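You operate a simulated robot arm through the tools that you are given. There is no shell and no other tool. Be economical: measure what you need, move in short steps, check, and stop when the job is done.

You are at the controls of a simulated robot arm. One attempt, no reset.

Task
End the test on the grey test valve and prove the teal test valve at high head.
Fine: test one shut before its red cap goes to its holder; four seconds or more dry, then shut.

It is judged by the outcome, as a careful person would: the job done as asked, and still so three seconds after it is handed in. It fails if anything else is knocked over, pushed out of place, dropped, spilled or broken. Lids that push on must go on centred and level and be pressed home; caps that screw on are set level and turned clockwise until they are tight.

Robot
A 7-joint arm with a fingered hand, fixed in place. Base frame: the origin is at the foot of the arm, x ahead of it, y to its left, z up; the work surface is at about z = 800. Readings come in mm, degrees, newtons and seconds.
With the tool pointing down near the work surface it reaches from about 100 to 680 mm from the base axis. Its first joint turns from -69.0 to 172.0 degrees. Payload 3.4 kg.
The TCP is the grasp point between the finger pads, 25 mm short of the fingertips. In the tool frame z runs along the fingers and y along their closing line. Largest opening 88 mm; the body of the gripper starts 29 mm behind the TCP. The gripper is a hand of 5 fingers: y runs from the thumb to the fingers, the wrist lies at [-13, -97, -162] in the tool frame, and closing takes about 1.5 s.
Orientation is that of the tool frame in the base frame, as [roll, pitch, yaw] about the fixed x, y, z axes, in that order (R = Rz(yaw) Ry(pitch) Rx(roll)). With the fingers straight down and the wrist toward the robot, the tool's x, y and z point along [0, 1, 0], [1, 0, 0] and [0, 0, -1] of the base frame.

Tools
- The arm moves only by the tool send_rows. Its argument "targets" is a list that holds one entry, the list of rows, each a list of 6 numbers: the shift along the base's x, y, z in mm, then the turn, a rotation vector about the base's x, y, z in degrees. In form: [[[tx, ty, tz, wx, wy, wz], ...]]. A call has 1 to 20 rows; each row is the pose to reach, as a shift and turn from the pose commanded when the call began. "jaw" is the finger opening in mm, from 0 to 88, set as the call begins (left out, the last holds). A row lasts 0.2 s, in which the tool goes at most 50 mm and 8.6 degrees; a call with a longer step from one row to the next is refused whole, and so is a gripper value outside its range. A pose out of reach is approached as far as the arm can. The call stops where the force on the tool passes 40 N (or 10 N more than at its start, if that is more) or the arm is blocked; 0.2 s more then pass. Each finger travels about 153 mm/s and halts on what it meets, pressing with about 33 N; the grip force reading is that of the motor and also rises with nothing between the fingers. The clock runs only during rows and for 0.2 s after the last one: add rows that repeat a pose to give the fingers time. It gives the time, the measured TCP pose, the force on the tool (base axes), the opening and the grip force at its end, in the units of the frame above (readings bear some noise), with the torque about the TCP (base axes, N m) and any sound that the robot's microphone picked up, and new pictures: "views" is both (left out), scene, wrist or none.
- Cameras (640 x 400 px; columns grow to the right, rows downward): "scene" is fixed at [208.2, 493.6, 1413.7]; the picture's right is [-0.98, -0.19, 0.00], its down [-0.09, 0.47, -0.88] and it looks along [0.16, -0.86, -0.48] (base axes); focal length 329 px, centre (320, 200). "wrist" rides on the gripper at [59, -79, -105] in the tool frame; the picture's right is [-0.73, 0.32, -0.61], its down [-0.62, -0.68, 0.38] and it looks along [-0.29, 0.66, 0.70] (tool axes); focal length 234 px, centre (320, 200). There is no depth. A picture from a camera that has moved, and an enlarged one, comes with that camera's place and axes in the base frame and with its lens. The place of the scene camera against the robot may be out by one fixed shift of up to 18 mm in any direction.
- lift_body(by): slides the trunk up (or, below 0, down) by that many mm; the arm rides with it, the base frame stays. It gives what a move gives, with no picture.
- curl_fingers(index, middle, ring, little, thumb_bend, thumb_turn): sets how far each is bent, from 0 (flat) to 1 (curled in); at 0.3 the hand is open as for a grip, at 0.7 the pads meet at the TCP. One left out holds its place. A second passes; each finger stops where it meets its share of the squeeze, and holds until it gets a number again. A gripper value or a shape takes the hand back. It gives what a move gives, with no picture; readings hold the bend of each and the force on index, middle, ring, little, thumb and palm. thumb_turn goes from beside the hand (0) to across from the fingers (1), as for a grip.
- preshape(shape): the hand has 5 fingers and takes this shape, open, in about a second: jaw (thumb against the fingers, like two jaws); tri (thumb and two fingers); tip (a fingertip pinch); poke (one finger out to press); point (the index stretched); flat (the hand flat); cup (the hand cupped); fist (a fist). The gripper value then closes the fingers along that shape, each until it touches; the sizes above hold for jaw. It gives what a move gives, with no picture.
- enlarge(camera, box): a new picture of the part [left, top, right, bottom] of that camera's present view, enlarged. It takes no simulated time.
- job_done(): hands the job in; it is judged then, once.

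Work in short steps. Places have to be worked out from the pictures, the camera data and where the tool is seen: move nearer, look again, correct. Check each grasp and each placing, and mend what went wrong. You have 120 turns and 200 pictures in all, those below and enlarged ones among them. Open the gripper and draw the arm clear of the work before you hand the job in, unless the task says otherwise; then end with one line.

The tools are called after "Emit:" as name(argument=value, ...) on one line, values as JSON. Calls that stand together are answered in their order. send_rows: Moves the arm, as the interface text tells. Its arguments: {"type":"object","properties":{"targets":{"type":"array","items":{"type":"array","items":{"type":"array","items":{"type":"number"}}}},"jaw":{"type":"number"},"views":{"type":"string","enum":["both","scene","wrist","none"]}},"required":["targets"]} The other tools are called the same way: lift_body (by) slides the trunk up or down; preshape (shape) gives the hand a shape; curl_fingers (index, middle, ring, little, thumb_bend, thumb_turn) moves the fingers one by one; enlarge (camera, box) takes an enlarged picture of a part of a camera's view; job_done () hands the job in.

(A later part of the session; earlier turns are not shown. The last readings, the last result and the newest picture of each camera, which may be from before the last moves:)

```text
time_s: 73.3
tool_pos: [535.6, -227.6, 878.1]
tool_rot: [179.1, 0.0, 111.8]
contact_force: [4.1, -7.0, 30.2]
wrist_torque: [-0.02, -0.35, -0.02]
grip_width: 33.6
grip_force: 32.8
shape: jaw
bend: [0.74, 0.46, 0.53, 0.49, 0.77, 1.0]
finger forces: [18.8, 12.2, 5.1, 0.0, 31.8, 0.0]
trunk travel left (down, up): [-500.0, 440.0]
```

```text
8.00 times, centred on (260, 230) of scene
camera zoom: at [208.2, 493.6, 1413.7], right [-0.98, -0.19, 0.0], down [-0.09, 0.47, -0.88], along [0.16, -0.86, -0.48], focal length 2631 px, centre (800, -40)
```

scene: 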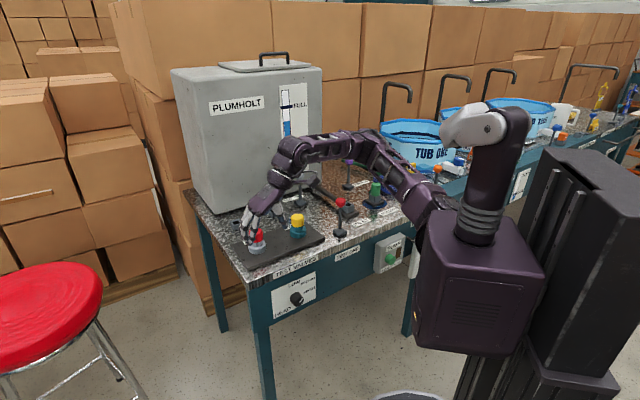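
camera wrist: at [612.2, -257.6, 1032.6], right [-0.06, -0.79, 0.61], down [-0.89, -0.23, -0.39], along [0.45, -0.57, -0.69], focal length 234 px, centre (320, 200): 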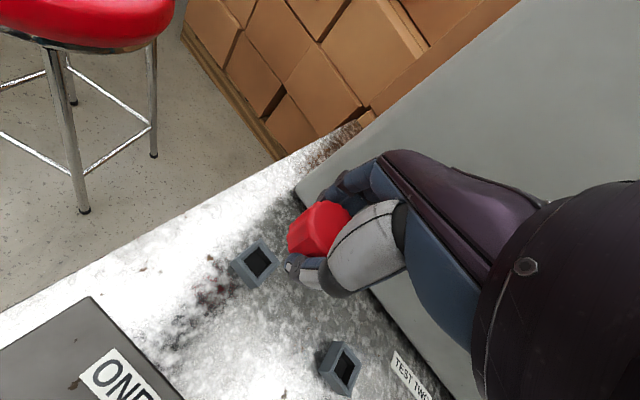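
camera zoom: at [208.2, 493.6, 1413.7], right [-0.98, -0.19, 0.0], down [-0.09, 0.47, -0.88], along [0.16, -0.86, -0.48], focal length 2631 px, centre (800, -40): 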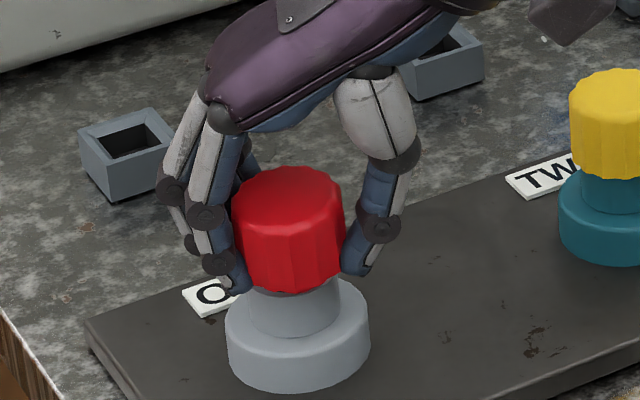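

Resting on the neck and aligned. Relax the force and open, then check it stays put.

Emit:
send_rows(targets=[[[0, 0, 1, 0, 0, 0], [0, 0, 2, 0, 0, 0]]], views="none")

Emit:
send_rows(targets=[[[0, 0, 0, 0, 0, 0], [0, 0, 0, 0, 0, 0], [0, 0, 0, 0, 0, 0], [0, 0, 0, 0, 0, 0], [0, 0, 0, 0, 0, 0]]], jaw=88, views="wrist")

Emit:
enlarge(camera="scene", box=[220, 205, 300, 255])

```text
time_s: 73.9
tool_pos: [533.3, -228.9, 878.9]
tool_rot: [179.3, -0.1, 111.8]
contact_force: [5.7, -4.2, 28.2]
wrist_torque: [0.06, -0.4, 0.0]
grip_width: 34.4
grip_force: 33.7
shape: jaw
bend: [0.74, 0.45, 0.53, 0.49, 0.78, 1.0]
finger forces: [19.4, 11.8, 5.0, 0.0, 31.2, 0.0]
trunk travel left (down, up): [-500.0, 440.0]
```

```text
time_s: 75.1
tool_pos: [536.5, -230.5, 875.7]
tool_rot: [179.5, -0.2, 111.8]
contact_force: [-0.3, -0.1, 0.0]
wrist_torque: [-0.01, 0.0, 0.01]
grip_width: 87.5
grip_force: 0.1
shape: jaw
bend: [0.3, 0.3, 0.3, 0.3, 0.3, 0.98]
finger forces: [0.1, 0.1, 0.0, 0.0, 0.0, 0.0]
trunk travel left (down, up): [-500.0, 440.0]
camera wrist: at [439.4, -203.9, 981.1], right [0.57, -0.56, 0.61], down [-0.4, -0.83, -0.39], along [0.72, -0.02, -0.69], focal length 234 px, centre (320, 200)
```

wrist: 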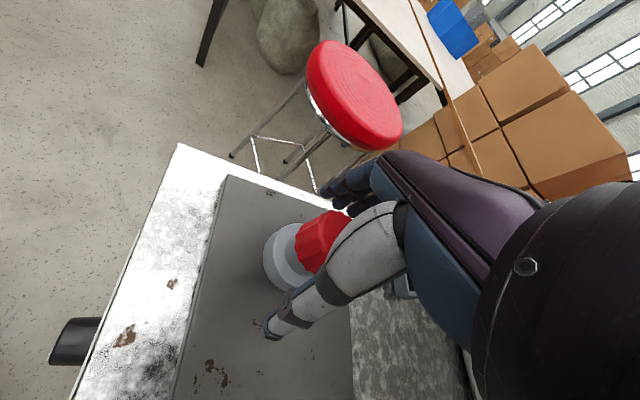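

```text
8.00 times, centred on (260, 230) of scene
camera zoom: at [208.2, 493.6, 1413.7], right [-0.98, -0.19, 0.0], down [-0.09, 0.47, -0.88], along [0.16, -0.86, -0.48], focal length 2631 px, centre (800, -40)
```

zoom: 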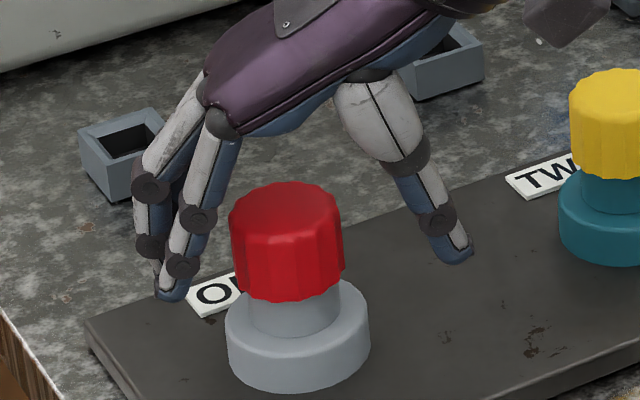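

The cap dropped in level. Go up, rotate to yaw 62, and regrip about 10 mm higher on it.

Emit:
send_rows(targets=[[[0, 0, 25, 0, 0, 0], [0, 0, 60, 0, 0, 0], [0, 0, 75, 0, 0, -8], [0, 0, 75, 0, 0, -16], [0, 0, 75, 0, 0, -24], [0, 0, 75, 0, 0, -32], [0, 0, 75, 0, 0, -40], [1, 1, 75, 0, 0, -48], [2, 2, 75, 0, 0, -50], [2, 2, 45, 0, 0, -50], [2, 2, 20, 0, 0, -50], [2, 2, 8, 0, 0, -50], [2, 2, 8, 0, 0, -50]]], views="wrist")

Emit:
enlarge(camera="scene", box=[220, 205, 300, 255])

```text
time_s: 77.9
tool_pos: [536.2, -227.2, 884.8]
tool_rot: [179.5, -0.2, 61.9]
contact_force: [0.3, 0.1, -0.2]
wrist_torque: [0.0, -0.01, 0.07]
grip_width: 87.7
grip_force: 0.1
shape: jaw
bend: [0.3, 0.3, 0.3, 0.3, 0.3, 0.98]
finger forces: [0.0, 0.1, 0.0, 0.0, 0.1, 0.0]
trunk travel left (down, up): [-500.0, 440.0]
camera wrist: at [493.5, -137.4, 990.7], right [-0.06, -0.79, 0.61], down [-0.89, -0.23, -0.39], along [0.45, -0.57, -0.69], focal length 234 px, centre (320, 200)
```

wrist: 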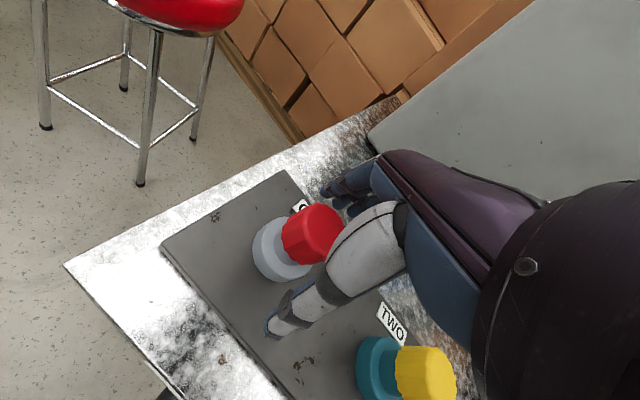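

```text
8.00 times, centred on (260, 230) of scene
camera zoom: at [208.2, 493.6, 1413.7], right [-0.98, -0.19, 0.0], down [-0.09, 0.47, -0.88], along [0.16, -0.86, -0.48], focal length 2631 px, centre (800, -40)
```

zoom: 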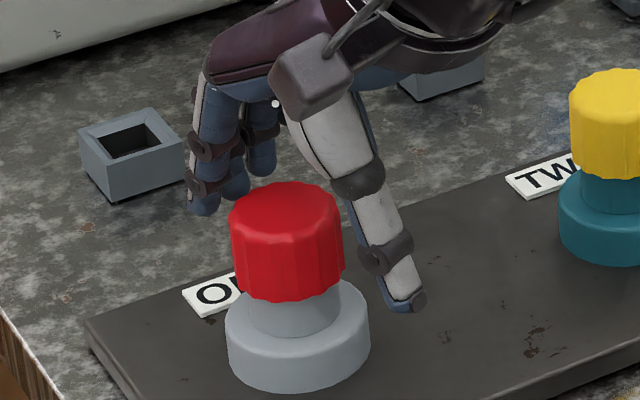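

Close on the cap at this height.

Emit:
send_rows(targets=[[[0, 0, 0, 0, 0, 0], [0, 0, 0, 0, 0, 0], [0, 0, 0, 0, 0, 0], [0, 0, 0, 0, 0, 0], [0, 0, 0, 0, 0, 0], [0, 0, 0, 0, 0, 0]]], jaw=0, views="none")

Emit:
enlarge(camera="scene", box=[220, 205, 300, 255])

Emit:
enlarge(camera="wrist", box=[200, 150, 400, 310])

```text
time_s: 79.3
tool_pos: [537.9, -227.2, 887.1]
tool_rot: [179.5, -0.2, 61.8]
contact_force: [-0.5, -0.1, -0.3]
wrist_torque: [-0.04, 0.02, 0.01]
grip_width: 32.3
grip_force: 33.3
shape: jaw
bend: [0.28, 0.38, 0.41, 0.42, 0.73, 1.0]
finger forces: [17.1, 10.4, 0.5, 0.0, 27.4, 0.1]
trunk travel left (down, up): [-500.0, 440.0]
```

```text
8.00 times, centred on (260, 230) of scene
camera zoom: at [208.2, 493.6, 1413.7], right [-0.98, -0.19, 0.0], down [-0.09, 0.47, -0.88], along [0.16, -0.86, -0.48], focal length 2631 px, centre (800, -40)
```

zoom: 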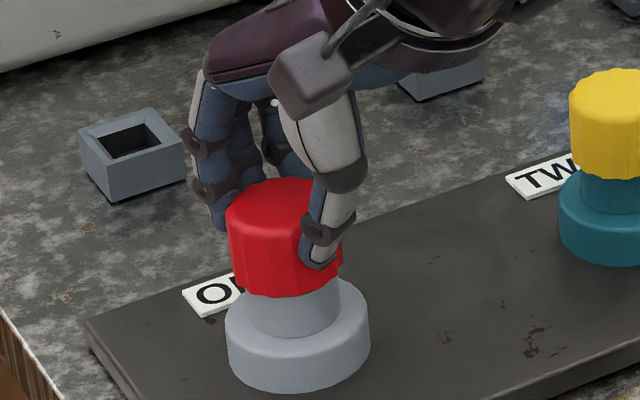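

```text
2.50 times, centred on (300, 230) of wrist
camera zoom: at [493.7, -137.4, 991.1], right [-0.06, -0.79, 0.61], down [-0.89, -0.23, -0.39], along [0.45, -0.57, -0.69], focal length 585 px, centre (370, 125)
```

zoom: 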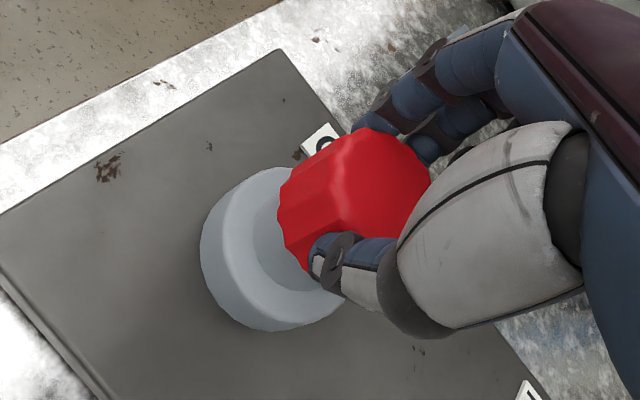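

Good higher grip with the cap level. Lift straight, carry by (+114,-116) to above the socket, and look.

Emit:
send_rows(targets=[[[0, 0, 10, 0, 0, 0], [0, 0, 25, 0, 0, 0], [0, 0, 50, 0, 0, 0], [0, 0, 80, 0, 0, 0], [25, -26, 80, 0, 0, 0], [55, -56, 80, 0, 0, 0], [85, -87, 80, 0, 0, 0], [114, -116, 80, 0, 0, 0], [114, -116, 40, 0, 0, 0], [114, -116, 12, 0, 0, 0], [114, -116, 5, 0, 0, 0], [114, -116, 5, 0, 0, 0]]], views="none")

Emit:
enlarge(camera="scene", box=[210, 190, 266, 225])

Emit:
enlarge(camera="wrist", box=[220, 150, 400, 290])

```text
time_s: 81.9
tool_pos: [654.5, -344.2, 889.4]
tool_rot: [179.6, -0.1, 61.8]
contact_force: [0.6, 0.0, -0.4]
wrist_torque: [-0.03, 0.0, -0.04]
grip_width: 32.2
grip_force: 33.2
shape: jaw
bend: [0.28, 0.38, 0.41, 0.42, 0.74, 1.0]
finger forces: [17.1, 10.5, 0.8, 0.0, 27.5, 0.1]
trunk travel left (down, up): [-500.0, 440.0]
```

```text
11.43 times, centred on (238, 208) of scene
camera zoom: at [208.2, 493.6, 1413.7], right [-0.98, -0.19, 0.0], down [-0.09, 0.47, -0.88], along [0.16, -0.86, -0.48], focal length 3759 px, centre (1257, 114)
```

zoom: 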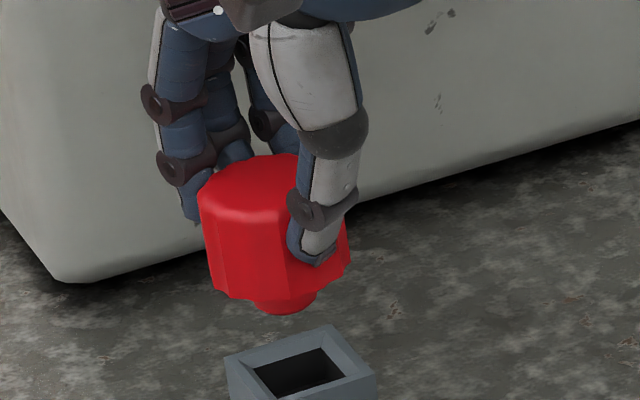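

```text
2.86 times, centred on (310, 220) of wrist
camera zoom: at [610.4, -253.4, 994.0], right [-0.06, -0.79, 0.61], down [-0.89, -0.23, -0.39], along [0.45, -0.57, -0.69], focal length 669 px, centre (349, 143)
```

zoom: 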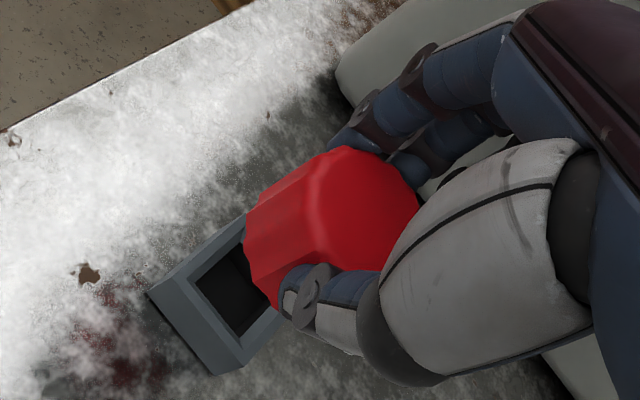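

Spigot visible. Box height looks ~17 mm (rim z≈817). Lower 18 mm with a small -y nudge and re-check.

Emit:
send_rows(targets=[[[0, -2, -5, 0, 0, 0], [-1, -2, -10, 0, 0, 0], [-1, -2, -15, 0, 0, 0], [-1, -2, -18, 0, 0, 0], [-1, -2, -18, 0, 0, 0]]], views="none")

Emit:
enlarge(camera="scene", box=[210, 197, 266, 232])

Emit:
enlarge(camera="wrist", box=[220, 150, 400, 290])

```text
time_s: 83.1
tool_pos: [651.4, -345.4, 871.5]
tool_rot: [179.6, -0.2, 61.9]
contact_force: [0.2, 0.5, -0.6]
wrist_torque: [0.01, -0.01, -0.01]
grip_width: 32.5
grip_force: 33.4
shape: jaw
bend: [0.28, 0.38, 0.41, 0.42, 0.74, 1.0]
finger forces: [17.1, 10.5, 0.8, 0.0, 27.5, 0.1]
trunk travel left (down, up): [-500.0, 440.0]
```

```text
11.43 times, centred on (238, 214) of scene
camera zoom: at [208.2, 493.6, 1413.7], right [-0.98, -0.19, 0.0], down [-0.09, 0.47, -0.88], along [0.16, -0.86, -0.48], focal length 3759 px, centre (1257, 34)
```

zoom: 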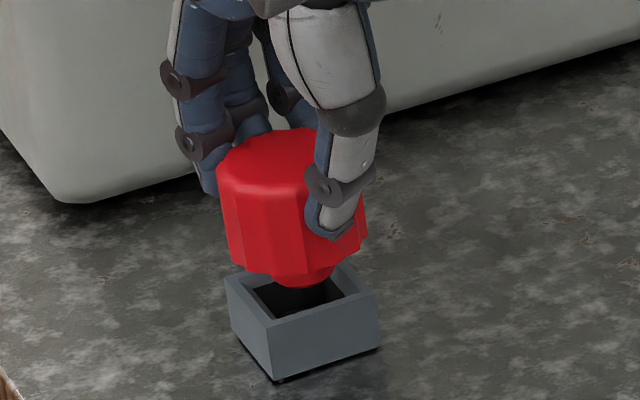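

```text
2.86 times, centred on (310, 220) of wrist
camera zoom: at [607.8, -254.2, 975.8], right [-0.06, -0.79, 0.61], down [-0.89, -0.23, -0.39], along [0.45, -0.57, -0.69], focal length 669 px, centre (349, 143)
```

zoom: 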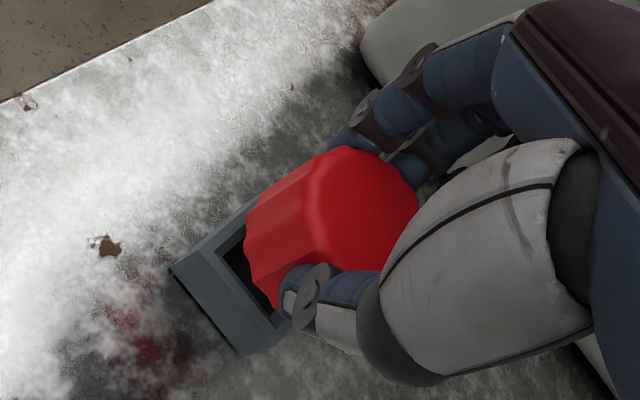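

Spigot nearly over the hole. Lower in 1.5 mm steps, feeling for contact.

Emit:
send_rows(targets=[[[1.5, 0, -1.5, 0, 0, 0], [1.5, 0, -3, 0, 0, 0], [1.5, 0, -4.5, 0, 0, 0], [1.5, 0, -6, 0, 0, 0], [1.5, 0, -7.5, 0, 0, 0]]], views="none")

Emit:
enlarge(camera="scene", box=[210, 197, 266, 232])

Emit:
enlarge(camera="wrist", box=[220, 150, 400, 290])

```text
time_s: 84.3
tool_pos: [653.2, -345.7, 863.3]
tool_rot: [179.5, -0.2, 61.8]
contact_force: [0.3, -0.6, 0.5]
wrist_torque: [-0.01, -0.01, -0.02]
grip_width: 32.6
grip_force: 32.8
shape: jaw
bend: [0.28, 0.38, 0.41, 0.42, 0.74, 1.0]
finger forces: [17.1, 10.6, 0.8, 0.0, 27.5, 0.0]
trunk travel left (down, up): [-500.0, 440.0]
```

```text
11.43 times, centred on (238, 214) of scene
camera zoom: at [208.2, 493.6, 1413.7], right [-0.98, -0.19, 0.0], down [-0.09, 0.47, -0.88], along [0.16, -0.86, -0.48], focal length 3759 px, centre (1257, 34)
```

zoom: 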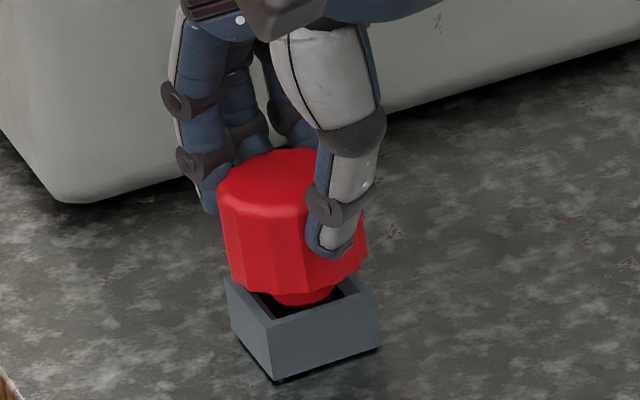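

```text
2.86 times, centred on (310, 220) of wrist
camera zoom: at [608.7, -254.6, 968.9], right [-0.06, -0.79, 0.61], down [-0.89, -0.23, -0.39], along [0.45, -0.57, -0.69], focal length 669 px, centre (349, 143)
```

zoom: 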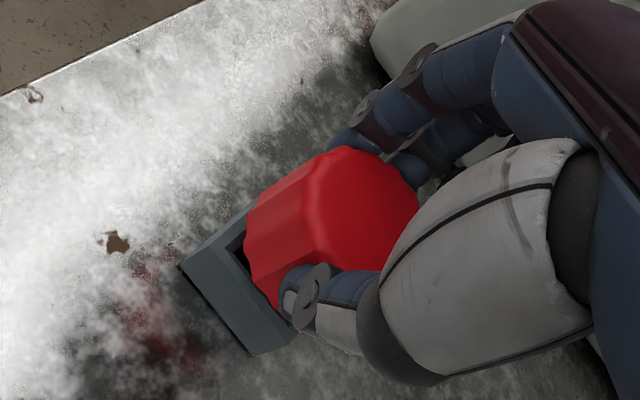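

No contact and the spigot is entering the hole. Keep lowering until it seats.

Emit:
send_rows(targets=[[[0, 0, -2, 0, 0, 0], [0, 0, -4, 0, 0, 0], [0, 0, -6, 0, 0, 0], [0, 0, -8, 0, 0, 0]]], views="none")

Emit:
enlarge(camera="scene", box=[210, 197, 266, 232])

```text
time_s: 85.3
tool_pos: [651.8, -344.3, 855.5]
tool_rot: [179.4, -0.1, 61.9]
contact_force: [-0.1, -0.1, 1.6]
wrist_torque: [-0.05, -0.02, 0.0]
grip_width: 32.2
grip_force: 32.8
shape: jaw
bend: [0.28, 0.38, 0.41, 0.42, 0.74, 1.0]
finger forces: [17.1, 10.6, 0.7, 0.0, 27.8, 0.1]
trunk travel left (down, up): [-500.0, 440.0]
```

```text
11.43 times, centred on (238, 214) of scene
camera zoom: at [208.2, 493.6, 1413.7], right [-0.98, -0.19, 0.0], down [-0.09, 0.47, -0.88], along [0.16, -0.86, -0.48], focal length 3759 px, centre (1257, 34)
```

zoom: 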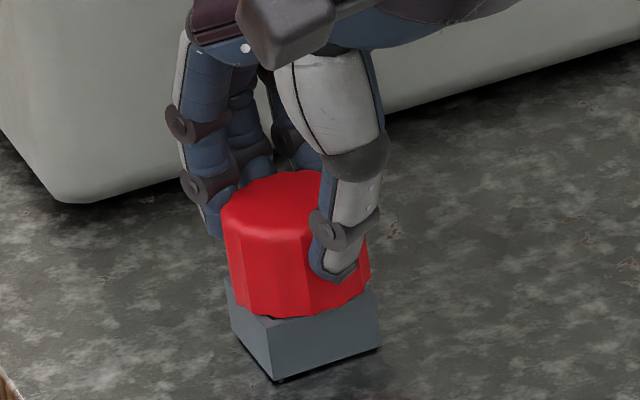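

Nearly flush on the box. Two more mm, then open and rise.

Emit:
send_rows(targets=[[[0, 0, -1, 0, 0, 0], [0, 0, -2, 0, 0, 0], [0, 0, -3, 0, 0, 0]]], views="none")

Emit:
send_rows(targets=[[[0, 0, 0, 0, 0, 0], [0, 0, 0, 0, 0, 0], [0, 0, 0, 0, 0, 0], [0, 0, 0, 0, 0, 0], [0, 0, 15, 0, 0, 0], [0, 0, 45, 0, 0, 0], [0, 0, 90, 0, 0, 0], [0, 0, 130, 0, 0, 0], [0, 0, 130, 0, 0, 0]]], jaw=88, views="wrist")

Emit:
enlarge(camera="scene", box=[200, 180, 328, 260])

```text
time_s: 86.1
tool_pos: [652.8, -346.3, 855.0]
tool_rot: [179.3, -0.4, 61.8]
contact_force: [0.8, -0.4, 10.5]
wrist_torque: [-0.14, -0.32, 0.02]
grip_width: 32.8
grip_force: 32.5
shape: jaw
bend: [0.28, 0.37, 0.4, 0.42, 0.74, 1.0]
finger forces: [17.9, 10.5, 1.1, 0.1, 27.7, 0.0]
trunk travel left (down, up): [-500.0, 440.0]
```

```text
time_s: 88.1
tool_pos: [652.7, -344.9, 979.5]
tool_rot: [179.5, -0.2, 61.8]
contact_force: [0.7, 0.3, -0.7]
wrist_torque: [-0.04, 0.01, 0.01]
grip_width: 87.7
grip_force: 0.0
shape: jaw
bend: [0.3, 0.3, 0.3, 0.3, 0.3, 0.98]
finger forces: [0.0, 0.1, 0.0, 0.0, 0.0, 0.0]
trunk travel left (down, up): [-500.0, 440.0]
camera wrist: at [608.6, -254.8, 1084.7], right [-0.06, -0.79, 0.61], down [-0.89, -0.23, -0.39], along [0.45, -0.57, -0.69], focal length 234 px, centre (320, 200)
```

wrist: 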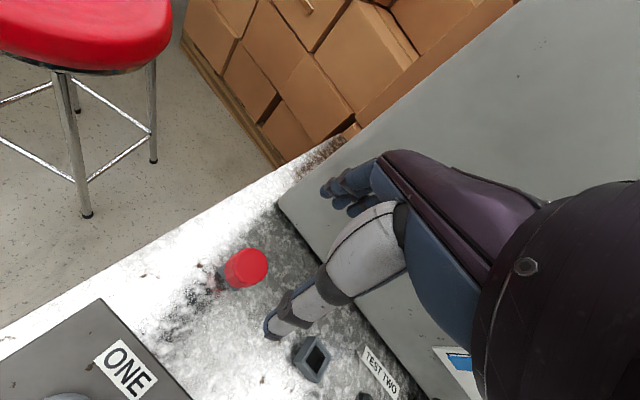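

```text
5.00 times, centred on (264, 220) of scene
camera zoom: at [208.2, 493.6, 1413.7], right [-0.98, -0.19, 0.0], down [-0.09, 0.47, -0.88], along [0.16, -0.86, -0.48], focal length 1644 px, centre (600, 100)
```

zoom: 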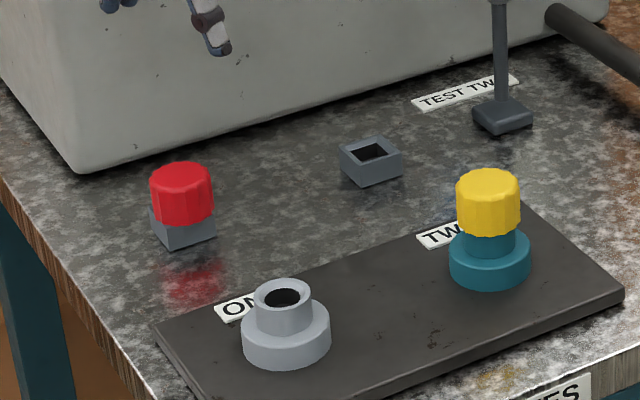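

Red cap is seated level in its holder, valve ONE shut. Next is the HEAD knob on the front panel (≈(416,-199,677), axis out of the panel); I'll raise the trunk 100 mm and retract toward the front of the bench.

Emit:
lift_body(by=100)

Emit:
send_rows(targets=[[[-30, 12, 0, 0, 0, -4], [-65, 25, 0, 0, 0, -8], [-100, 38, 0, 0, 0, -12], [-140, 52, 0, 0, 0, -16], [-173, 65, 0, 0, 0, -17], [-173, 65, 0, 0, 0, -17]]], views="none")

Emit:
send_rows(targets=[[[0, 0, 0, -5.6, -5.6, 0], [0, 0, 0, -11.2, -11.2, 0], [0, 0, 0, -16.8, -16.8, 0], [0, 0, 0, -22.4, -22.4, 0], [0, 0, 0, -28, -28, 0], [0, 0, 0, -33.6, -33.6, 0], [0, 0, 0, -39.2, -39.2, 0], [0, 0, 0, -44.8, -44.8, 0], [0, 0, 0, -50.4, -50.4, 0], [0, 0, 0, -56, -56, 0], [0, 0, 0, -61, -61, 0], [0, 0, 0, -63.6, -63.6, 0], [0, 0, 0, -63.6, -63.6, 0]]], views="both")

```text
time_s: 89.4
tool_pos: [652.0, -344.9, 1078.7]
tool_rot: [179.5, -0.2, 61.9]
contact_force: [0.2, 0.5, 0.6]
wrist_torque: [-0.02, 0.06, -0.02]
grip_width: 87.5
grip_force: 0.1
shape: jaw
bend: [0.3, 0.3, 0.3, 0.3, 0.3, 0.98]
finger forces: [0.1, 0.0, 0.1, 0.0, 0.1, 0.0]
trunk travel left (down, up): [-600.0, 340.0]
```

```text
time_s: 90.8
tool_pos: [477.5, -281.8, 1077.4]
tool_rot: [179.6, -0.2, 44.6]
contact_force: [-0.1, -1.1, -0.5]
wrist_torque: [0.0, 0.0, -0.04]
grip_width: 87.8
grip_force: 0.0
shape: jaw
bend: [0.3, 0.3, 0.3, 0.3, 0.3, 0.98]
finger forces: [0.0, 0.0, 0.0, 0.0, 0.1, 0.1]
trunk travel left (down, up): [-600.0, 340.0]
```

```text
time_s: 93.6
tool_pos: [565.5, -414.4, 1188.7]
tool_rot: [112.0, -0.2, 45.4]
contact_force: [0.2, -0.4, -0.5]
wrist_torque: [-0.01, -0.01, -0.02]
grip_width: 87.6
grip_force: 0.1
shape: jaw
bend: [0.3, 0.3, 0.3, 0.3, 0.3, 0.98]
finger forces: [0.0, 0.1, 0.0, 0.0, 0.0, 0.0]
out of reach, approached as far as the arm can: row 4, 5, 6, 7, 8, 9, 10, 11, 12, 13
trunk travel left (down, up): [-600.0, 340.0]
camera wrist: at [515.4, -281.8, 1155.7], right [-0.83, -0.21, 0.52], down [-0.37, -0.51, -0.78], along [0.43, -0.83, 0.35], focal length 234 px, centre (320, 200)
```

scene: 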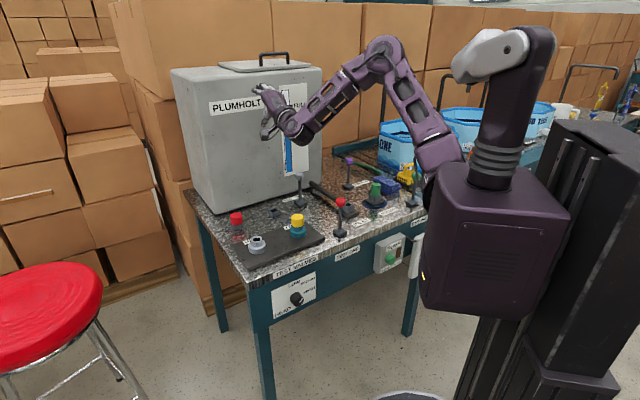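
wrist: 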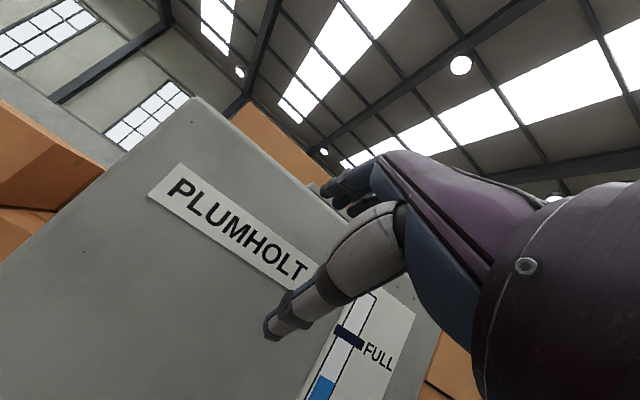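

The arm hit a near-body limit rather than a wrist one. I'll return the tool to vertical, raise the trunk, and go down in front of the bench instead.

Emit:
send_rows(targets=[[[-5, 5, 0, 5.6, 5.6, 0], [-10, 15, 0, 11.2, 11.2, 0], [-15, 25, 0, 16.8, 16.8, 0], [-20, 35, 0, 22.4, 22.4, 0], [-25, 45, 0, 28, 28, 0], [-30, 55, 0, 33.6, 33.6, 0], [-35, 65, 0, 39.2, 39.2, 0], [-40, 75, 0, 44.8, 44.8, 0], [-45, 85, 0, 47.7, 47.7, 0], [-45, 85, 0, 47.7, 47.7, 0]]], views="none")

Emit:
lift_body(by=220)

Emit:
send_rows(targets=[[[-30, 30, -40, 0, 0, 0], [-60, 60, -80, 0, 0, 0], [-90, 90, -120, 0, 0, 0], [-120, 120, -160, 0, 0, 0], [-145, 150, -200, 0, 0, 0], [-165, 180, -240, 0, 0, 0], [-175, 200, -280, 0, 0, 0], [-175, 205, -320, 0, 0, 0], [-175, 205, -320, 0, 0, 0]]], views="both")

```text
time_s: 95.8
tool_pos: [508.6, -327.0, 1180.9]
tool_rot: [179.7, -0.3, 45.0]
contact_force: [0.3, -0.3, -0.5]
wrist_torque: [0.01, 0.0, 0.02]
grip_width: 87.9
grip_force: 0.0
shape: jaw
bend: [0.3, 0.3, 0.3, 0.3, 0.3, 0.98]
finger forces: [0.0, 0.1, 0.0, 0.0, 0.0, 0.1]
trunk travel left (down, up): [-600.0, 340.0]
```

```text
time_s: 98.2
tool_pos: [506.8, -327.0, 1400.6]
tool_rot: [179.5, -0.4, 45.0]
contact_force: [-0.2, -0.4, 0.2]
wrist_torque: [-0.02, 0.01, 0.02]
grip_width: 87.9
grip_force: 0.1
shape: jaw
bend: [0.3, 0.3, 0.3, 0.3, 0.3, 0.98]
finger forces: [0.1, 0.0, 0.0, 0.0, 0.0, 0.0]
trunk travel left (down, up): [-820.0, 120.0]
```

```text
refused: row 1 steps farther than a row can; nothing moved
```

Resend with smaller steps.

Emit:
send_rows(targets=[[[-18, 20, -32, 0, 0, 0], [-36, 41, -64, 0, 0, 0], [-54, 62, -96, 0, 0, 0], [-72, 83, -128, 0, 0, 0], [-90, 104, -160, 0, 0, 0], [-108, 125, -192, 0, 0, 0], [-126, 146, -224, 0, 0, 0], [-144, 167, -256, 0, 0, 0], [-160, 186, -288, 0, 0, 0], [-175, 205, -320, 0, 0, 0], [-175, 205, -360, 0, 0, 0], [-175, 205, -400, 0, 0, 0], [-175, 205, -400, 0, 0, 0]]], views="both")

```text
time_s: 101.0
tool_pos: [370.6, -198.7, 1067.5]
tool_rot: [179.7, -0.5, 45.0]
contact_force: [-0.5, -0.9, 0.3]
wrist_torque: [-0.01, 0.0, 0.0]
grip_width: 88.2
grip_force: 0.0
shape: jaw
bend: [0.3, 0.3, 0.3, 0.3, 0.3, 0.98]
finger forces: [0.1, 0.0, 0.0, 0.0, 0.0, 0.0]
out of reach, approached as far as the arm can: row 8, 9, 10, 11, 12, 13
trunk travel left (down, up): [-820.0, 120.0]
camera wrist: at [354.3, -101.2, 1172.0], right [-0.29, -0.74, 0.6], down [-0.92, 0.04, -0.39], along [0.27, -0.67, -0.69], focal length 234 px, centre (320, 200)
```

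scene: 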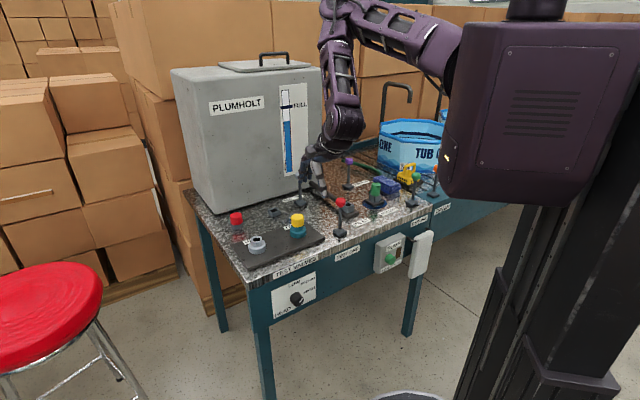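
wrist: 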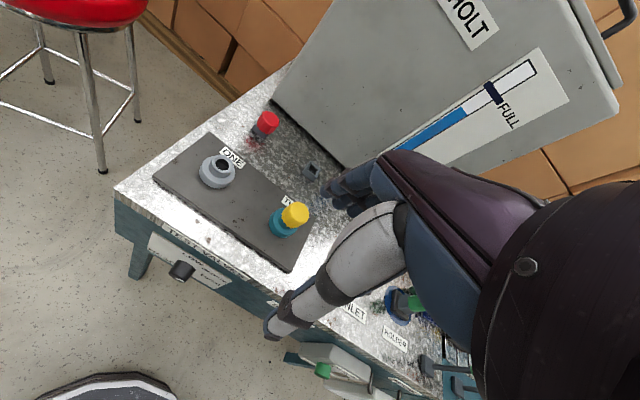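

Descend a bit over the bench front, then slide outward in front of the panel as room opens up.

Emit:
send_rows(targets=[[[0, 0, -40, 0, 0, 0], [0, 0, -80, 0, 0, 0], [-5, 5, -115, 0, 0, 0], [-15, 15, -125, 0, 0, 0], [-28, 28, -130, 0, 0, 0], [-40, 40, -135, 0, 0, 0], [-50, 50, -140, 0, 0, 0], [-58, 58, -145, 0, 0, 0], [-58, 58, -145, 0, 0, 0]]], jaw=40, views="wrist")

```text
time_s: 103.0
tool_pos: [355.1, -234.6, 1042.3]
tool_rot: [179.5, -0.3, 44.9]
contact_force: [0.0, 0.1, -0.7]
wrist_torque: [0.0, -0.01, 0.01]
grip_width: 40.5
grip_force: 0.1
shape: jaw
bend: [0.74, 0.46, 0.43, 0.42, 0.71, 1.0]
finger forces: [0.0, 0.1, 0.0, 0.0, 0.2, 0.0]
out of reach, approached as far as the arm can: row 1, 2, 3, 4, 5, 6, 7, 8, 9
trunk travel left (down, up): [-820.0, 120.0]
camera wrist: at [339.2, -135.3, 1147.3], right [-0.29, -0.74, 0.61], down [-0.92, 0.04, -0.39], along [0.27, -0.67, -0.69], focal length 234 px, centre (320, 200)
```

wrist: 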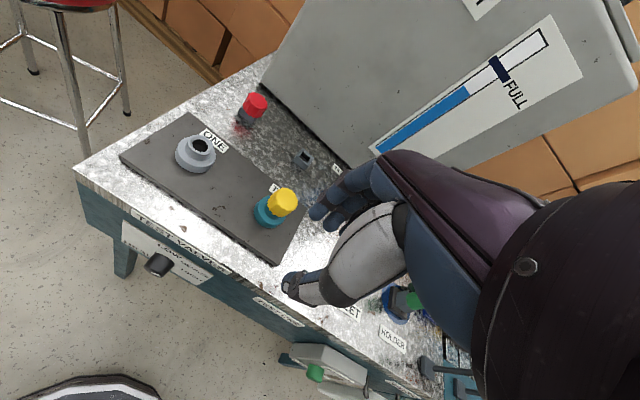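

The wrist-roll limit seems to be what blocks at yaw 45; rotate to yaw 90 and try again.

Emit:
send_rows(targets=[[[5, 5, 5, 0, 0, 8], [10, 10, 10, 0, 0, 16], [15, 18, 10, 0, 0, 24], [20, 26, 10, 0, 0, 32], [25, 34, 10, 0, 0, 40], [30, 45, 10, 0, 0, 45], [30, 65, 10, 0, 0, 45], [28, 85, 0, 0, 0, 45], [25, 105, -20, 0, 0, 45], [20, 120, -50, 0, 0, 45], [20, 120, -80, 0, 0, 45], [20, 120, -80, 0, 0, 45]]], views="wrist")

```text
time_s: 105.6
tool_pos: [393.9, -150.1, 1047.9]
tool_rot: [179.6, -0.4, 89.9]
contact_force: [0.1, -0.4, -0.4]
wrist_torque: [0.01, -0.02, -0.01]
grip_width: 40.0
grip_force: 0.1
shape: jaw
bend: [0.74, 0.46, 0.43, 0.42, 0.71, 1.0]
finger forces: [0.1, 0.0, 0.0, 0.1, 0.0, 0.0]
out of reach, approached as far as the arm can: row 8, 9, 10, 11, 12
trunk travel left (down, up): [-820.0, 120.0]
camera wrist: at [312.4, -90.5, 1152.2], right [0.32, -0.73, 0.61], down [-0.68, -0.62, -0.39], along [0.66, -0.29, -0.69], focal length 234 px, centre (320, 200)
```

wrist: 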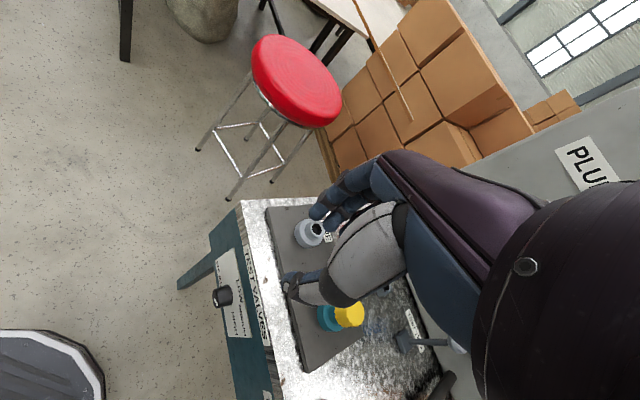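

Knob confirmed at ≈(420,-194,677). Try descending straight down here, in front of the bench edge.

Emit:
send_rows(targets=[[[0, 0, -30, 0, 0, 0], [0, 0, -60, 0, 0, 0], [0, 0, -100, 0, 0, 0], [0, 0, -140, 0, 0, 0], [0, 0, -180, 0, 0, 0], [0, 0, -180, 0, 0, 0]]], views="wrist")

```text
time_s: 107.0
tool_pos: [393.2, -150.4, 1047.2]
tool_rot: [179.4, -0.3, 89.9]
contact_force: [0.1, -0.9, 0.2]
wrist_torque: [0.0, 0.02, -0.05]
grip_width: 40.3
grip_force: 0.1
shape: jaw
bend: [0.74, 0.46, 0.43, 0.42, 0.71, 1.0]
finger forces: [0.0, 0.1, 0.1, 0.0, 0.0, 0.1]
out of reach, approached as far as the arm can: row 1, 2, 3, 4, 5, 6
trunk travel left (down, up): [-820.0, 120.0]
camera wrist: at [312.5, -90.2, 1152.2], right [0.32, -0.73, 0.61], down [-0.68, -0.62, -0.39], along [0.66, -0.29, -0.69], focal length 234 px, centre (320, 200)
```

wrist: 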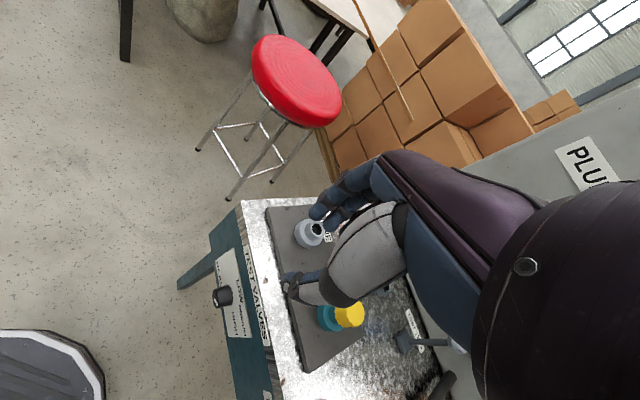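

At high trunk the arm can't fold low. Lower trunk carries the same arm pose downward, so slide the trunk down 180 and check.

Emit:
lift_body(by=-180)

Emit:
send_rows(targets=[[[0, 0, 0, 0, 0, 8], [0, 0, 0, 0, 0, 16], [-5, 5, 0, 0, 0, 24], [-10, 10, 0, 0, 0, 32], [-15, 15, 0, 0, 0, 40], [-20, 20, 0, 0, 0, 45], [-20, 20, 0, 0, 0, 45]]], views="both")

```text
time_s: 109.0
tool_pos: [394.3, -151.4, 865.8]
tool_rot: [179.5, -0.3, 89.8]
contact_force: [-0.1, -0.4, 0.1]
wrist_torque: [0.0, 0.0, 0.01]
grip_width: 40.2
grip_force: 0.0
shape: jaw
bend: [0.74, 0.46, 0.43, 0.42, 0.71, 1.0]
finger forces: [0.0, 0.0, 0.0, 0.1, 0.0, 0.1]
trunk travel left (down, up): [-640.0, 300.0]
```

```text
time_s: 110.6
tool_pos: [374.7, -132.4, 871.6]
tool_rot: [179.7, -0.5, 135.1]
contact_force: [-0.1, 0.2, 0.0]
wrist_torque: [0.02, -0.01, -0.01]
grip_width: 40.3
grip_force: 0.0
shape: jaw
bend: [0.74, 0.46, 0.43, 0.42, 0.71, 1.0]
finger forces: [0.0, 0.1, 0.0, 0.0, 0.1, 0.0]
out of reach, approached as far as the arm can: row 1, 2, 3, 4, 5, 6, 7
trunk travel left (down, up): [-640.0, 300.0]
camera wrist: at [276.7, -145.5, 977.0], right [0.74, -0.29, 0.6], down [-0.04, -0.92, -0.39], along [0.67, 0.27, -0.69], focal length 234 px, centre (320, 200)
```

scene: 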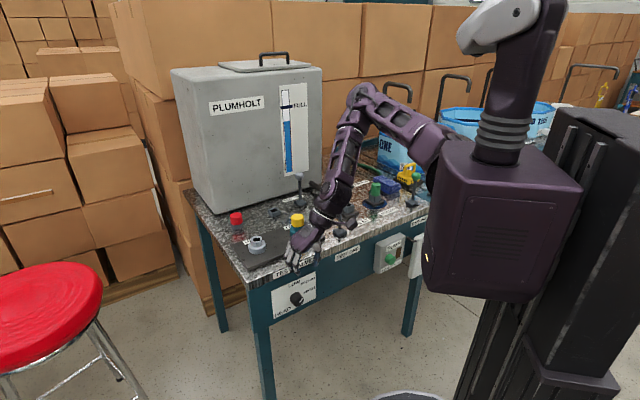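
wrist: 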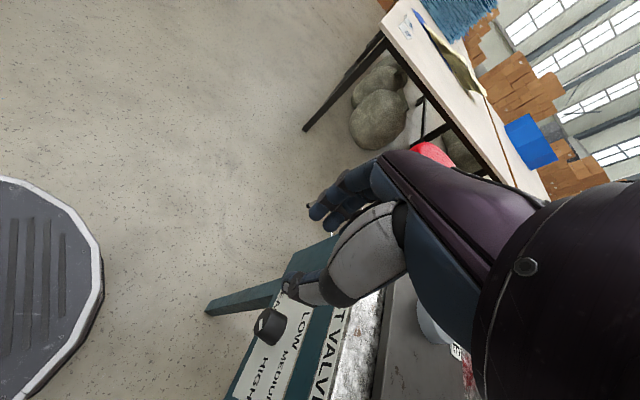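

Now in front of the panel, with the knob in view. Zoom on it.

Emit:
enlarge(camera="wrist", box=[210, 270, 350, 400])

Emit:
enlarge(camera="scene", box=[268, 230, 364, 290])

```text
3.08 times, centred on (280, 335) of wrist
camera zoom: at [276.7, -145.5, 977.0], right [0.74, -0.29, 0.6], down [-0.04, -0.92, -0.39], along [0.67, 0.27, -0.69], focal length 720 px, centre (443, -215)
```

zoom: 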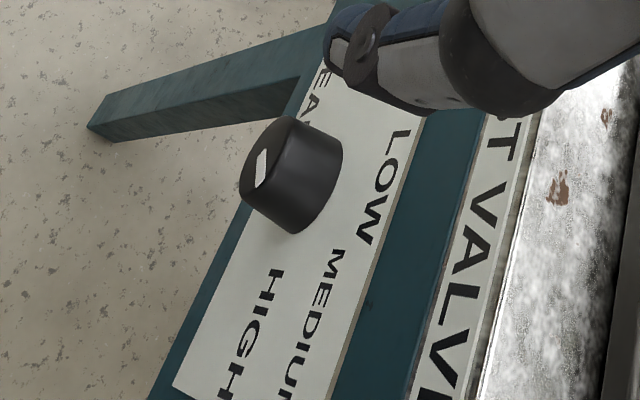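

```text
6.67 times, centred on (316, 260) of scene
camera zoom: at [208.2, 493.6, 1413.7], right [-0.98, -0.19, 0.0], down [-0.09, 0.47, -0.88], along [0.16, -0.86, -0.48], focal length 2192 px, centre (347, -200)
```

zoom: 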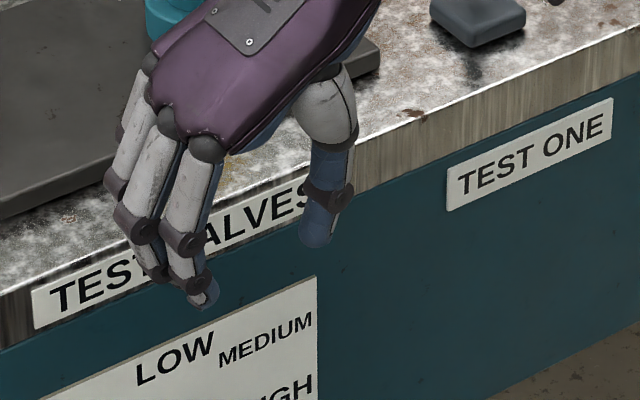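

Knob mid ≈ (417,-198,677), ~23 mm proud, ~36 mm wide. I'll tilt the tool toward the panel (fingers pointing down-and-in) to keep the hand clear of it, and see if the arm manages.

Emit:
send_rows(targets=[[[-3, 3, 0, -5, -5, 0], [-6, 6, 0, -10, -10, 0], [-9, 9, 0, -15, -15, 0], [-12, 12, 0, -20, -20, 0], [-15, 15, 0, -25, -25, 0], [-15, 15, 0, -30, -30, 0], [-15, 15, 0, -35, -35, 0], [-15, 15, 0, -38.9, -38.9, 0], [-15, 15, 0, -38.9, -38.9, 0]]], views="both")

```text
time_s: 112.6
tool_pos: [441.4, -136.6, 967.3]
tool_rot: [-179.8, 49.6, 135.5]
contact_force: [-0.9, 0.1, 0.9]
wrist_torque: [-0.01, -0.03, 0.02]
grip_width: 40.2
grip_force: 0.0
shape: jaw
bend: [0.74, 0.46, 0.43, 0.42, 0.71, 1.0]
finger forces: [0.1, 0.0, 0.1, 0.0, 0.0, 0.0]
out of reach, approached as far as the arm can: row 1, 2, 3, 4, 5, 6, 7, 8, 9
trunk travel left (down, up): [-640.0, 300.0]
camera wrist: at [301.3, -107.7, 991.4], right [0.23, 0.23, 0.95], down [0.02, -0.97, 0.23], along [0.97, -0.04, -0.23], focal length 234 px, centre (320, 200)
```

scene: 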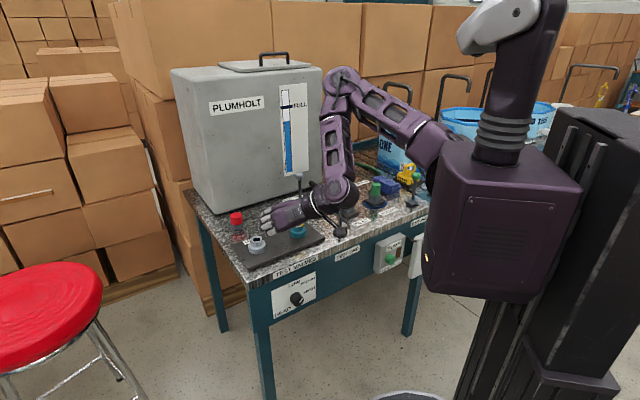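
wrist: 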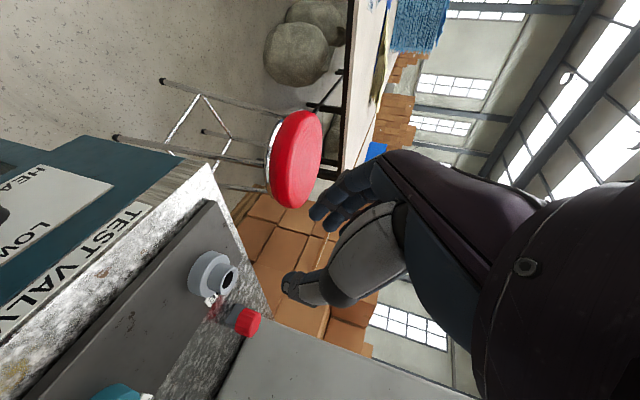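

The limiting factor is height relative to the trunk. Slide the trunk down 110 (hand stays above table level), then shift sideways to line up with the knob.

Emit:
lift_body(by=-100)

Emit:
send_rows(targets=[[[-10, 2, 0, 0, 0, 0], [-25, 2, 0, 0, 0, 0], [-40, 0, 0, 0, 0, 0], [-55, -5, 0, 0, 0, 0], [-70, -14, 0, 0, 0, 0], [-70, -14, 0, 0, 0, 0]]], views="both")

```text
time_s: 113.9
tool_pos: [441.6, -137.3, 867.1]
tool_rot: [-179.8, 49.8, 135.5]
contact_force: [-0.5, -0.6, -0.5]
wrist_torque: [-0.01, 0.0, 0.01]
grip_width: 40.5
grip_force: 0.0
shape: jaw
bend: [0.74, 0.46, 0.43, 0.42, 0.71, 1.0]
finger forces: [0.0, 0.0, 0.0, 0.0, 0.1, 0.0]
trunk travel left (down, up): [-540.0, 400.0]
```

```text
time_s: 115.3
tool_pos: [442.5, -137.1, 866.7]
tool_rot: [-179.9, 49.6, 135.4]
contact_force: [-0.3, -0.1, 0.0]
wrist_torque: [-0.02, -0.01, -0.01]
grip_width: 40.1
grip_force: 0.1
shape: jaw
bend: [0.74, 0.46, 0.43, 0.42, 0.71, 1.0]
finger forces: [0.0, 0.1, 0.0, 0.0, 0.0, 0.1]
out of reach, approached as far as the arm can: row 1, 2, 3, 4, 5, 6
trunk travel left (down, up): [-540.0, 400.0]
camera wrist: at [301.0, -108.4, 891.4], right [0.23, 0.23, 0.95], down [0.02, -0.97, 0.23], along [0.97, -0.04, -0.23], focal length 234 px, centre (320, 200)
```

scene: 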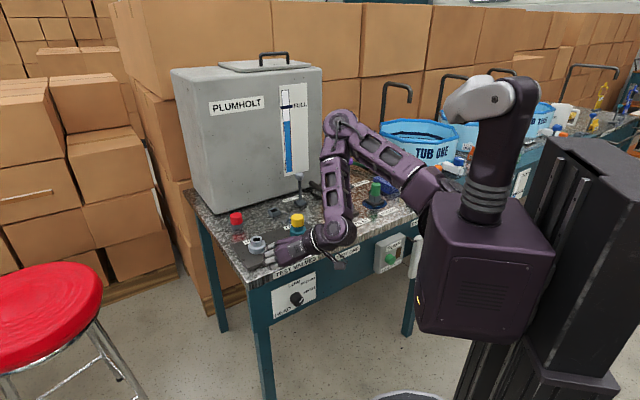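
wrist: 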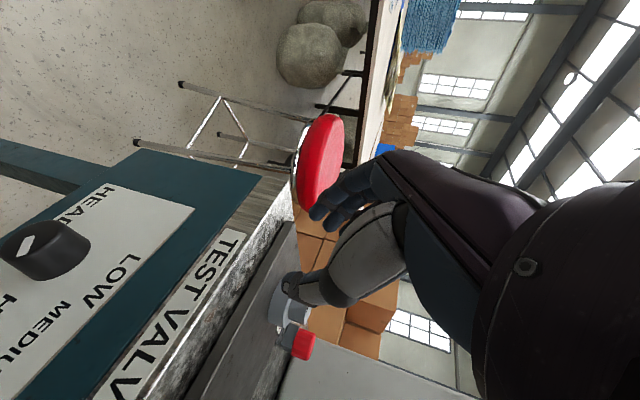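

Gripping the knob that way would put the forearm close over the levers. Plan instead: approach from above with one stretched finger and roll the knob's top sideways. First go back up, level the tool and turn to yaw ~60.

Emit:
lift_body(by=120)

Emit:
send_rows(targets=[[[0, 0, 5, 5, 5, 0], [0, 0, 10, 10, 10, 0], [0, 0, 15, 15, 15, 0], [0, 0, 20, 20, 20, 0], [0, 0, 20, 25, 25, 0], [0, 0, 20, 30, 30, 0], [0, 0, 20, 35.2, 35.2, 0], [0, 0, 20, 35.2, 35.2, 0]]], views="none")

Emit:
send_rows(targets=[[[0, -5, 10, 0, 0, -8], [0, -10, 20, 0, 0, -16], [0, -15, 20, 0, 0, -24], [0, -20, 20, 0, 0, -32], [0, -25, 20, 0, 0, -40], [0, -30, 20, 0, 0, -48], [0, -35, 20, 0, 0, -56], [0, -40, 20, 0, 0, -64], [0, -45, 20, 0, 0, -72], [0, -45, 20, 0, 0, -75]]], views="both")

```text
time_s: 116.8
tool_pos: [441.4, -136.0, 987.2]
tool_rot: [-179.9, 49.6, 135.4]
contact_force: [-0.5, 1.4, 0.6]
wrist_torque: [-0.01, 0.0, -0.01]
grip_width: 40.3
grip_force: 0.0
shape: jaw
bend: [0.74, 0.46, 0.43, 0.42, 0.71, 1.0]
finger forces: [0.0, 0.0, 0.0, 0.0, 0.0, 0.1]
trunk travel left (down, up): [-660.0, 280.0]
```

```text
time_s: 118.6
tool_pos: [441.9, -137.0, 1007.6]
tool_rot: [179.8, -0.2, 135.3]
contact_force: [-0.4, 0.5, -0.1]
wrist_torque: [0.01, -0.01, -0.01]
grip_width: 40.5
grip_force: 0.1
shape: jaw
bend: [0.74, 0.46, 0.43, 0.42, 0.71, 1.0]
finger forces: [0.0, 0.0, 0.0, 0.0, 0.1, 0.0]
trunk travel left (down, up): [-660.0, 280.0]
```

```text
time_s: 120.8
tool_pos: [441.5, -181.6, 1028.0]
tool_rot: [179.9, -0.1, 60.1]
contact_force: [0.2, -0.9, 0.5]
wrist_torque: [0.02, -0.02, -0.03]
grip_width: 40.3
grip_force: 0.1
shape: jaw
bend: [0.74, 0.46, 0.43, 0.42, 0.71, 1.0]
finger forces: [0.0, 0.0, 0.0, 0.0, 0.1, 0.0]
trunk travel left (down, up): [-660.0, 280.0]
camera wrist: at [400.4, -90.3, 1133.4], right [-0.08, -0.79, 0.61], down [-0.9, -0.2, -0.39], along [0.43, -0.58, -0.69], focal length 234 px, centre (320, 200)
```

scene: 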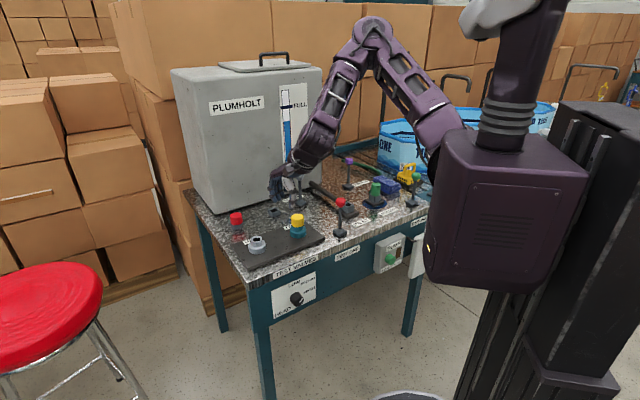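
wrist: 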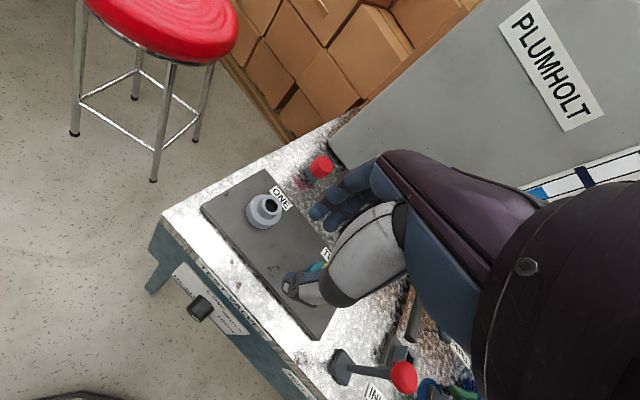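

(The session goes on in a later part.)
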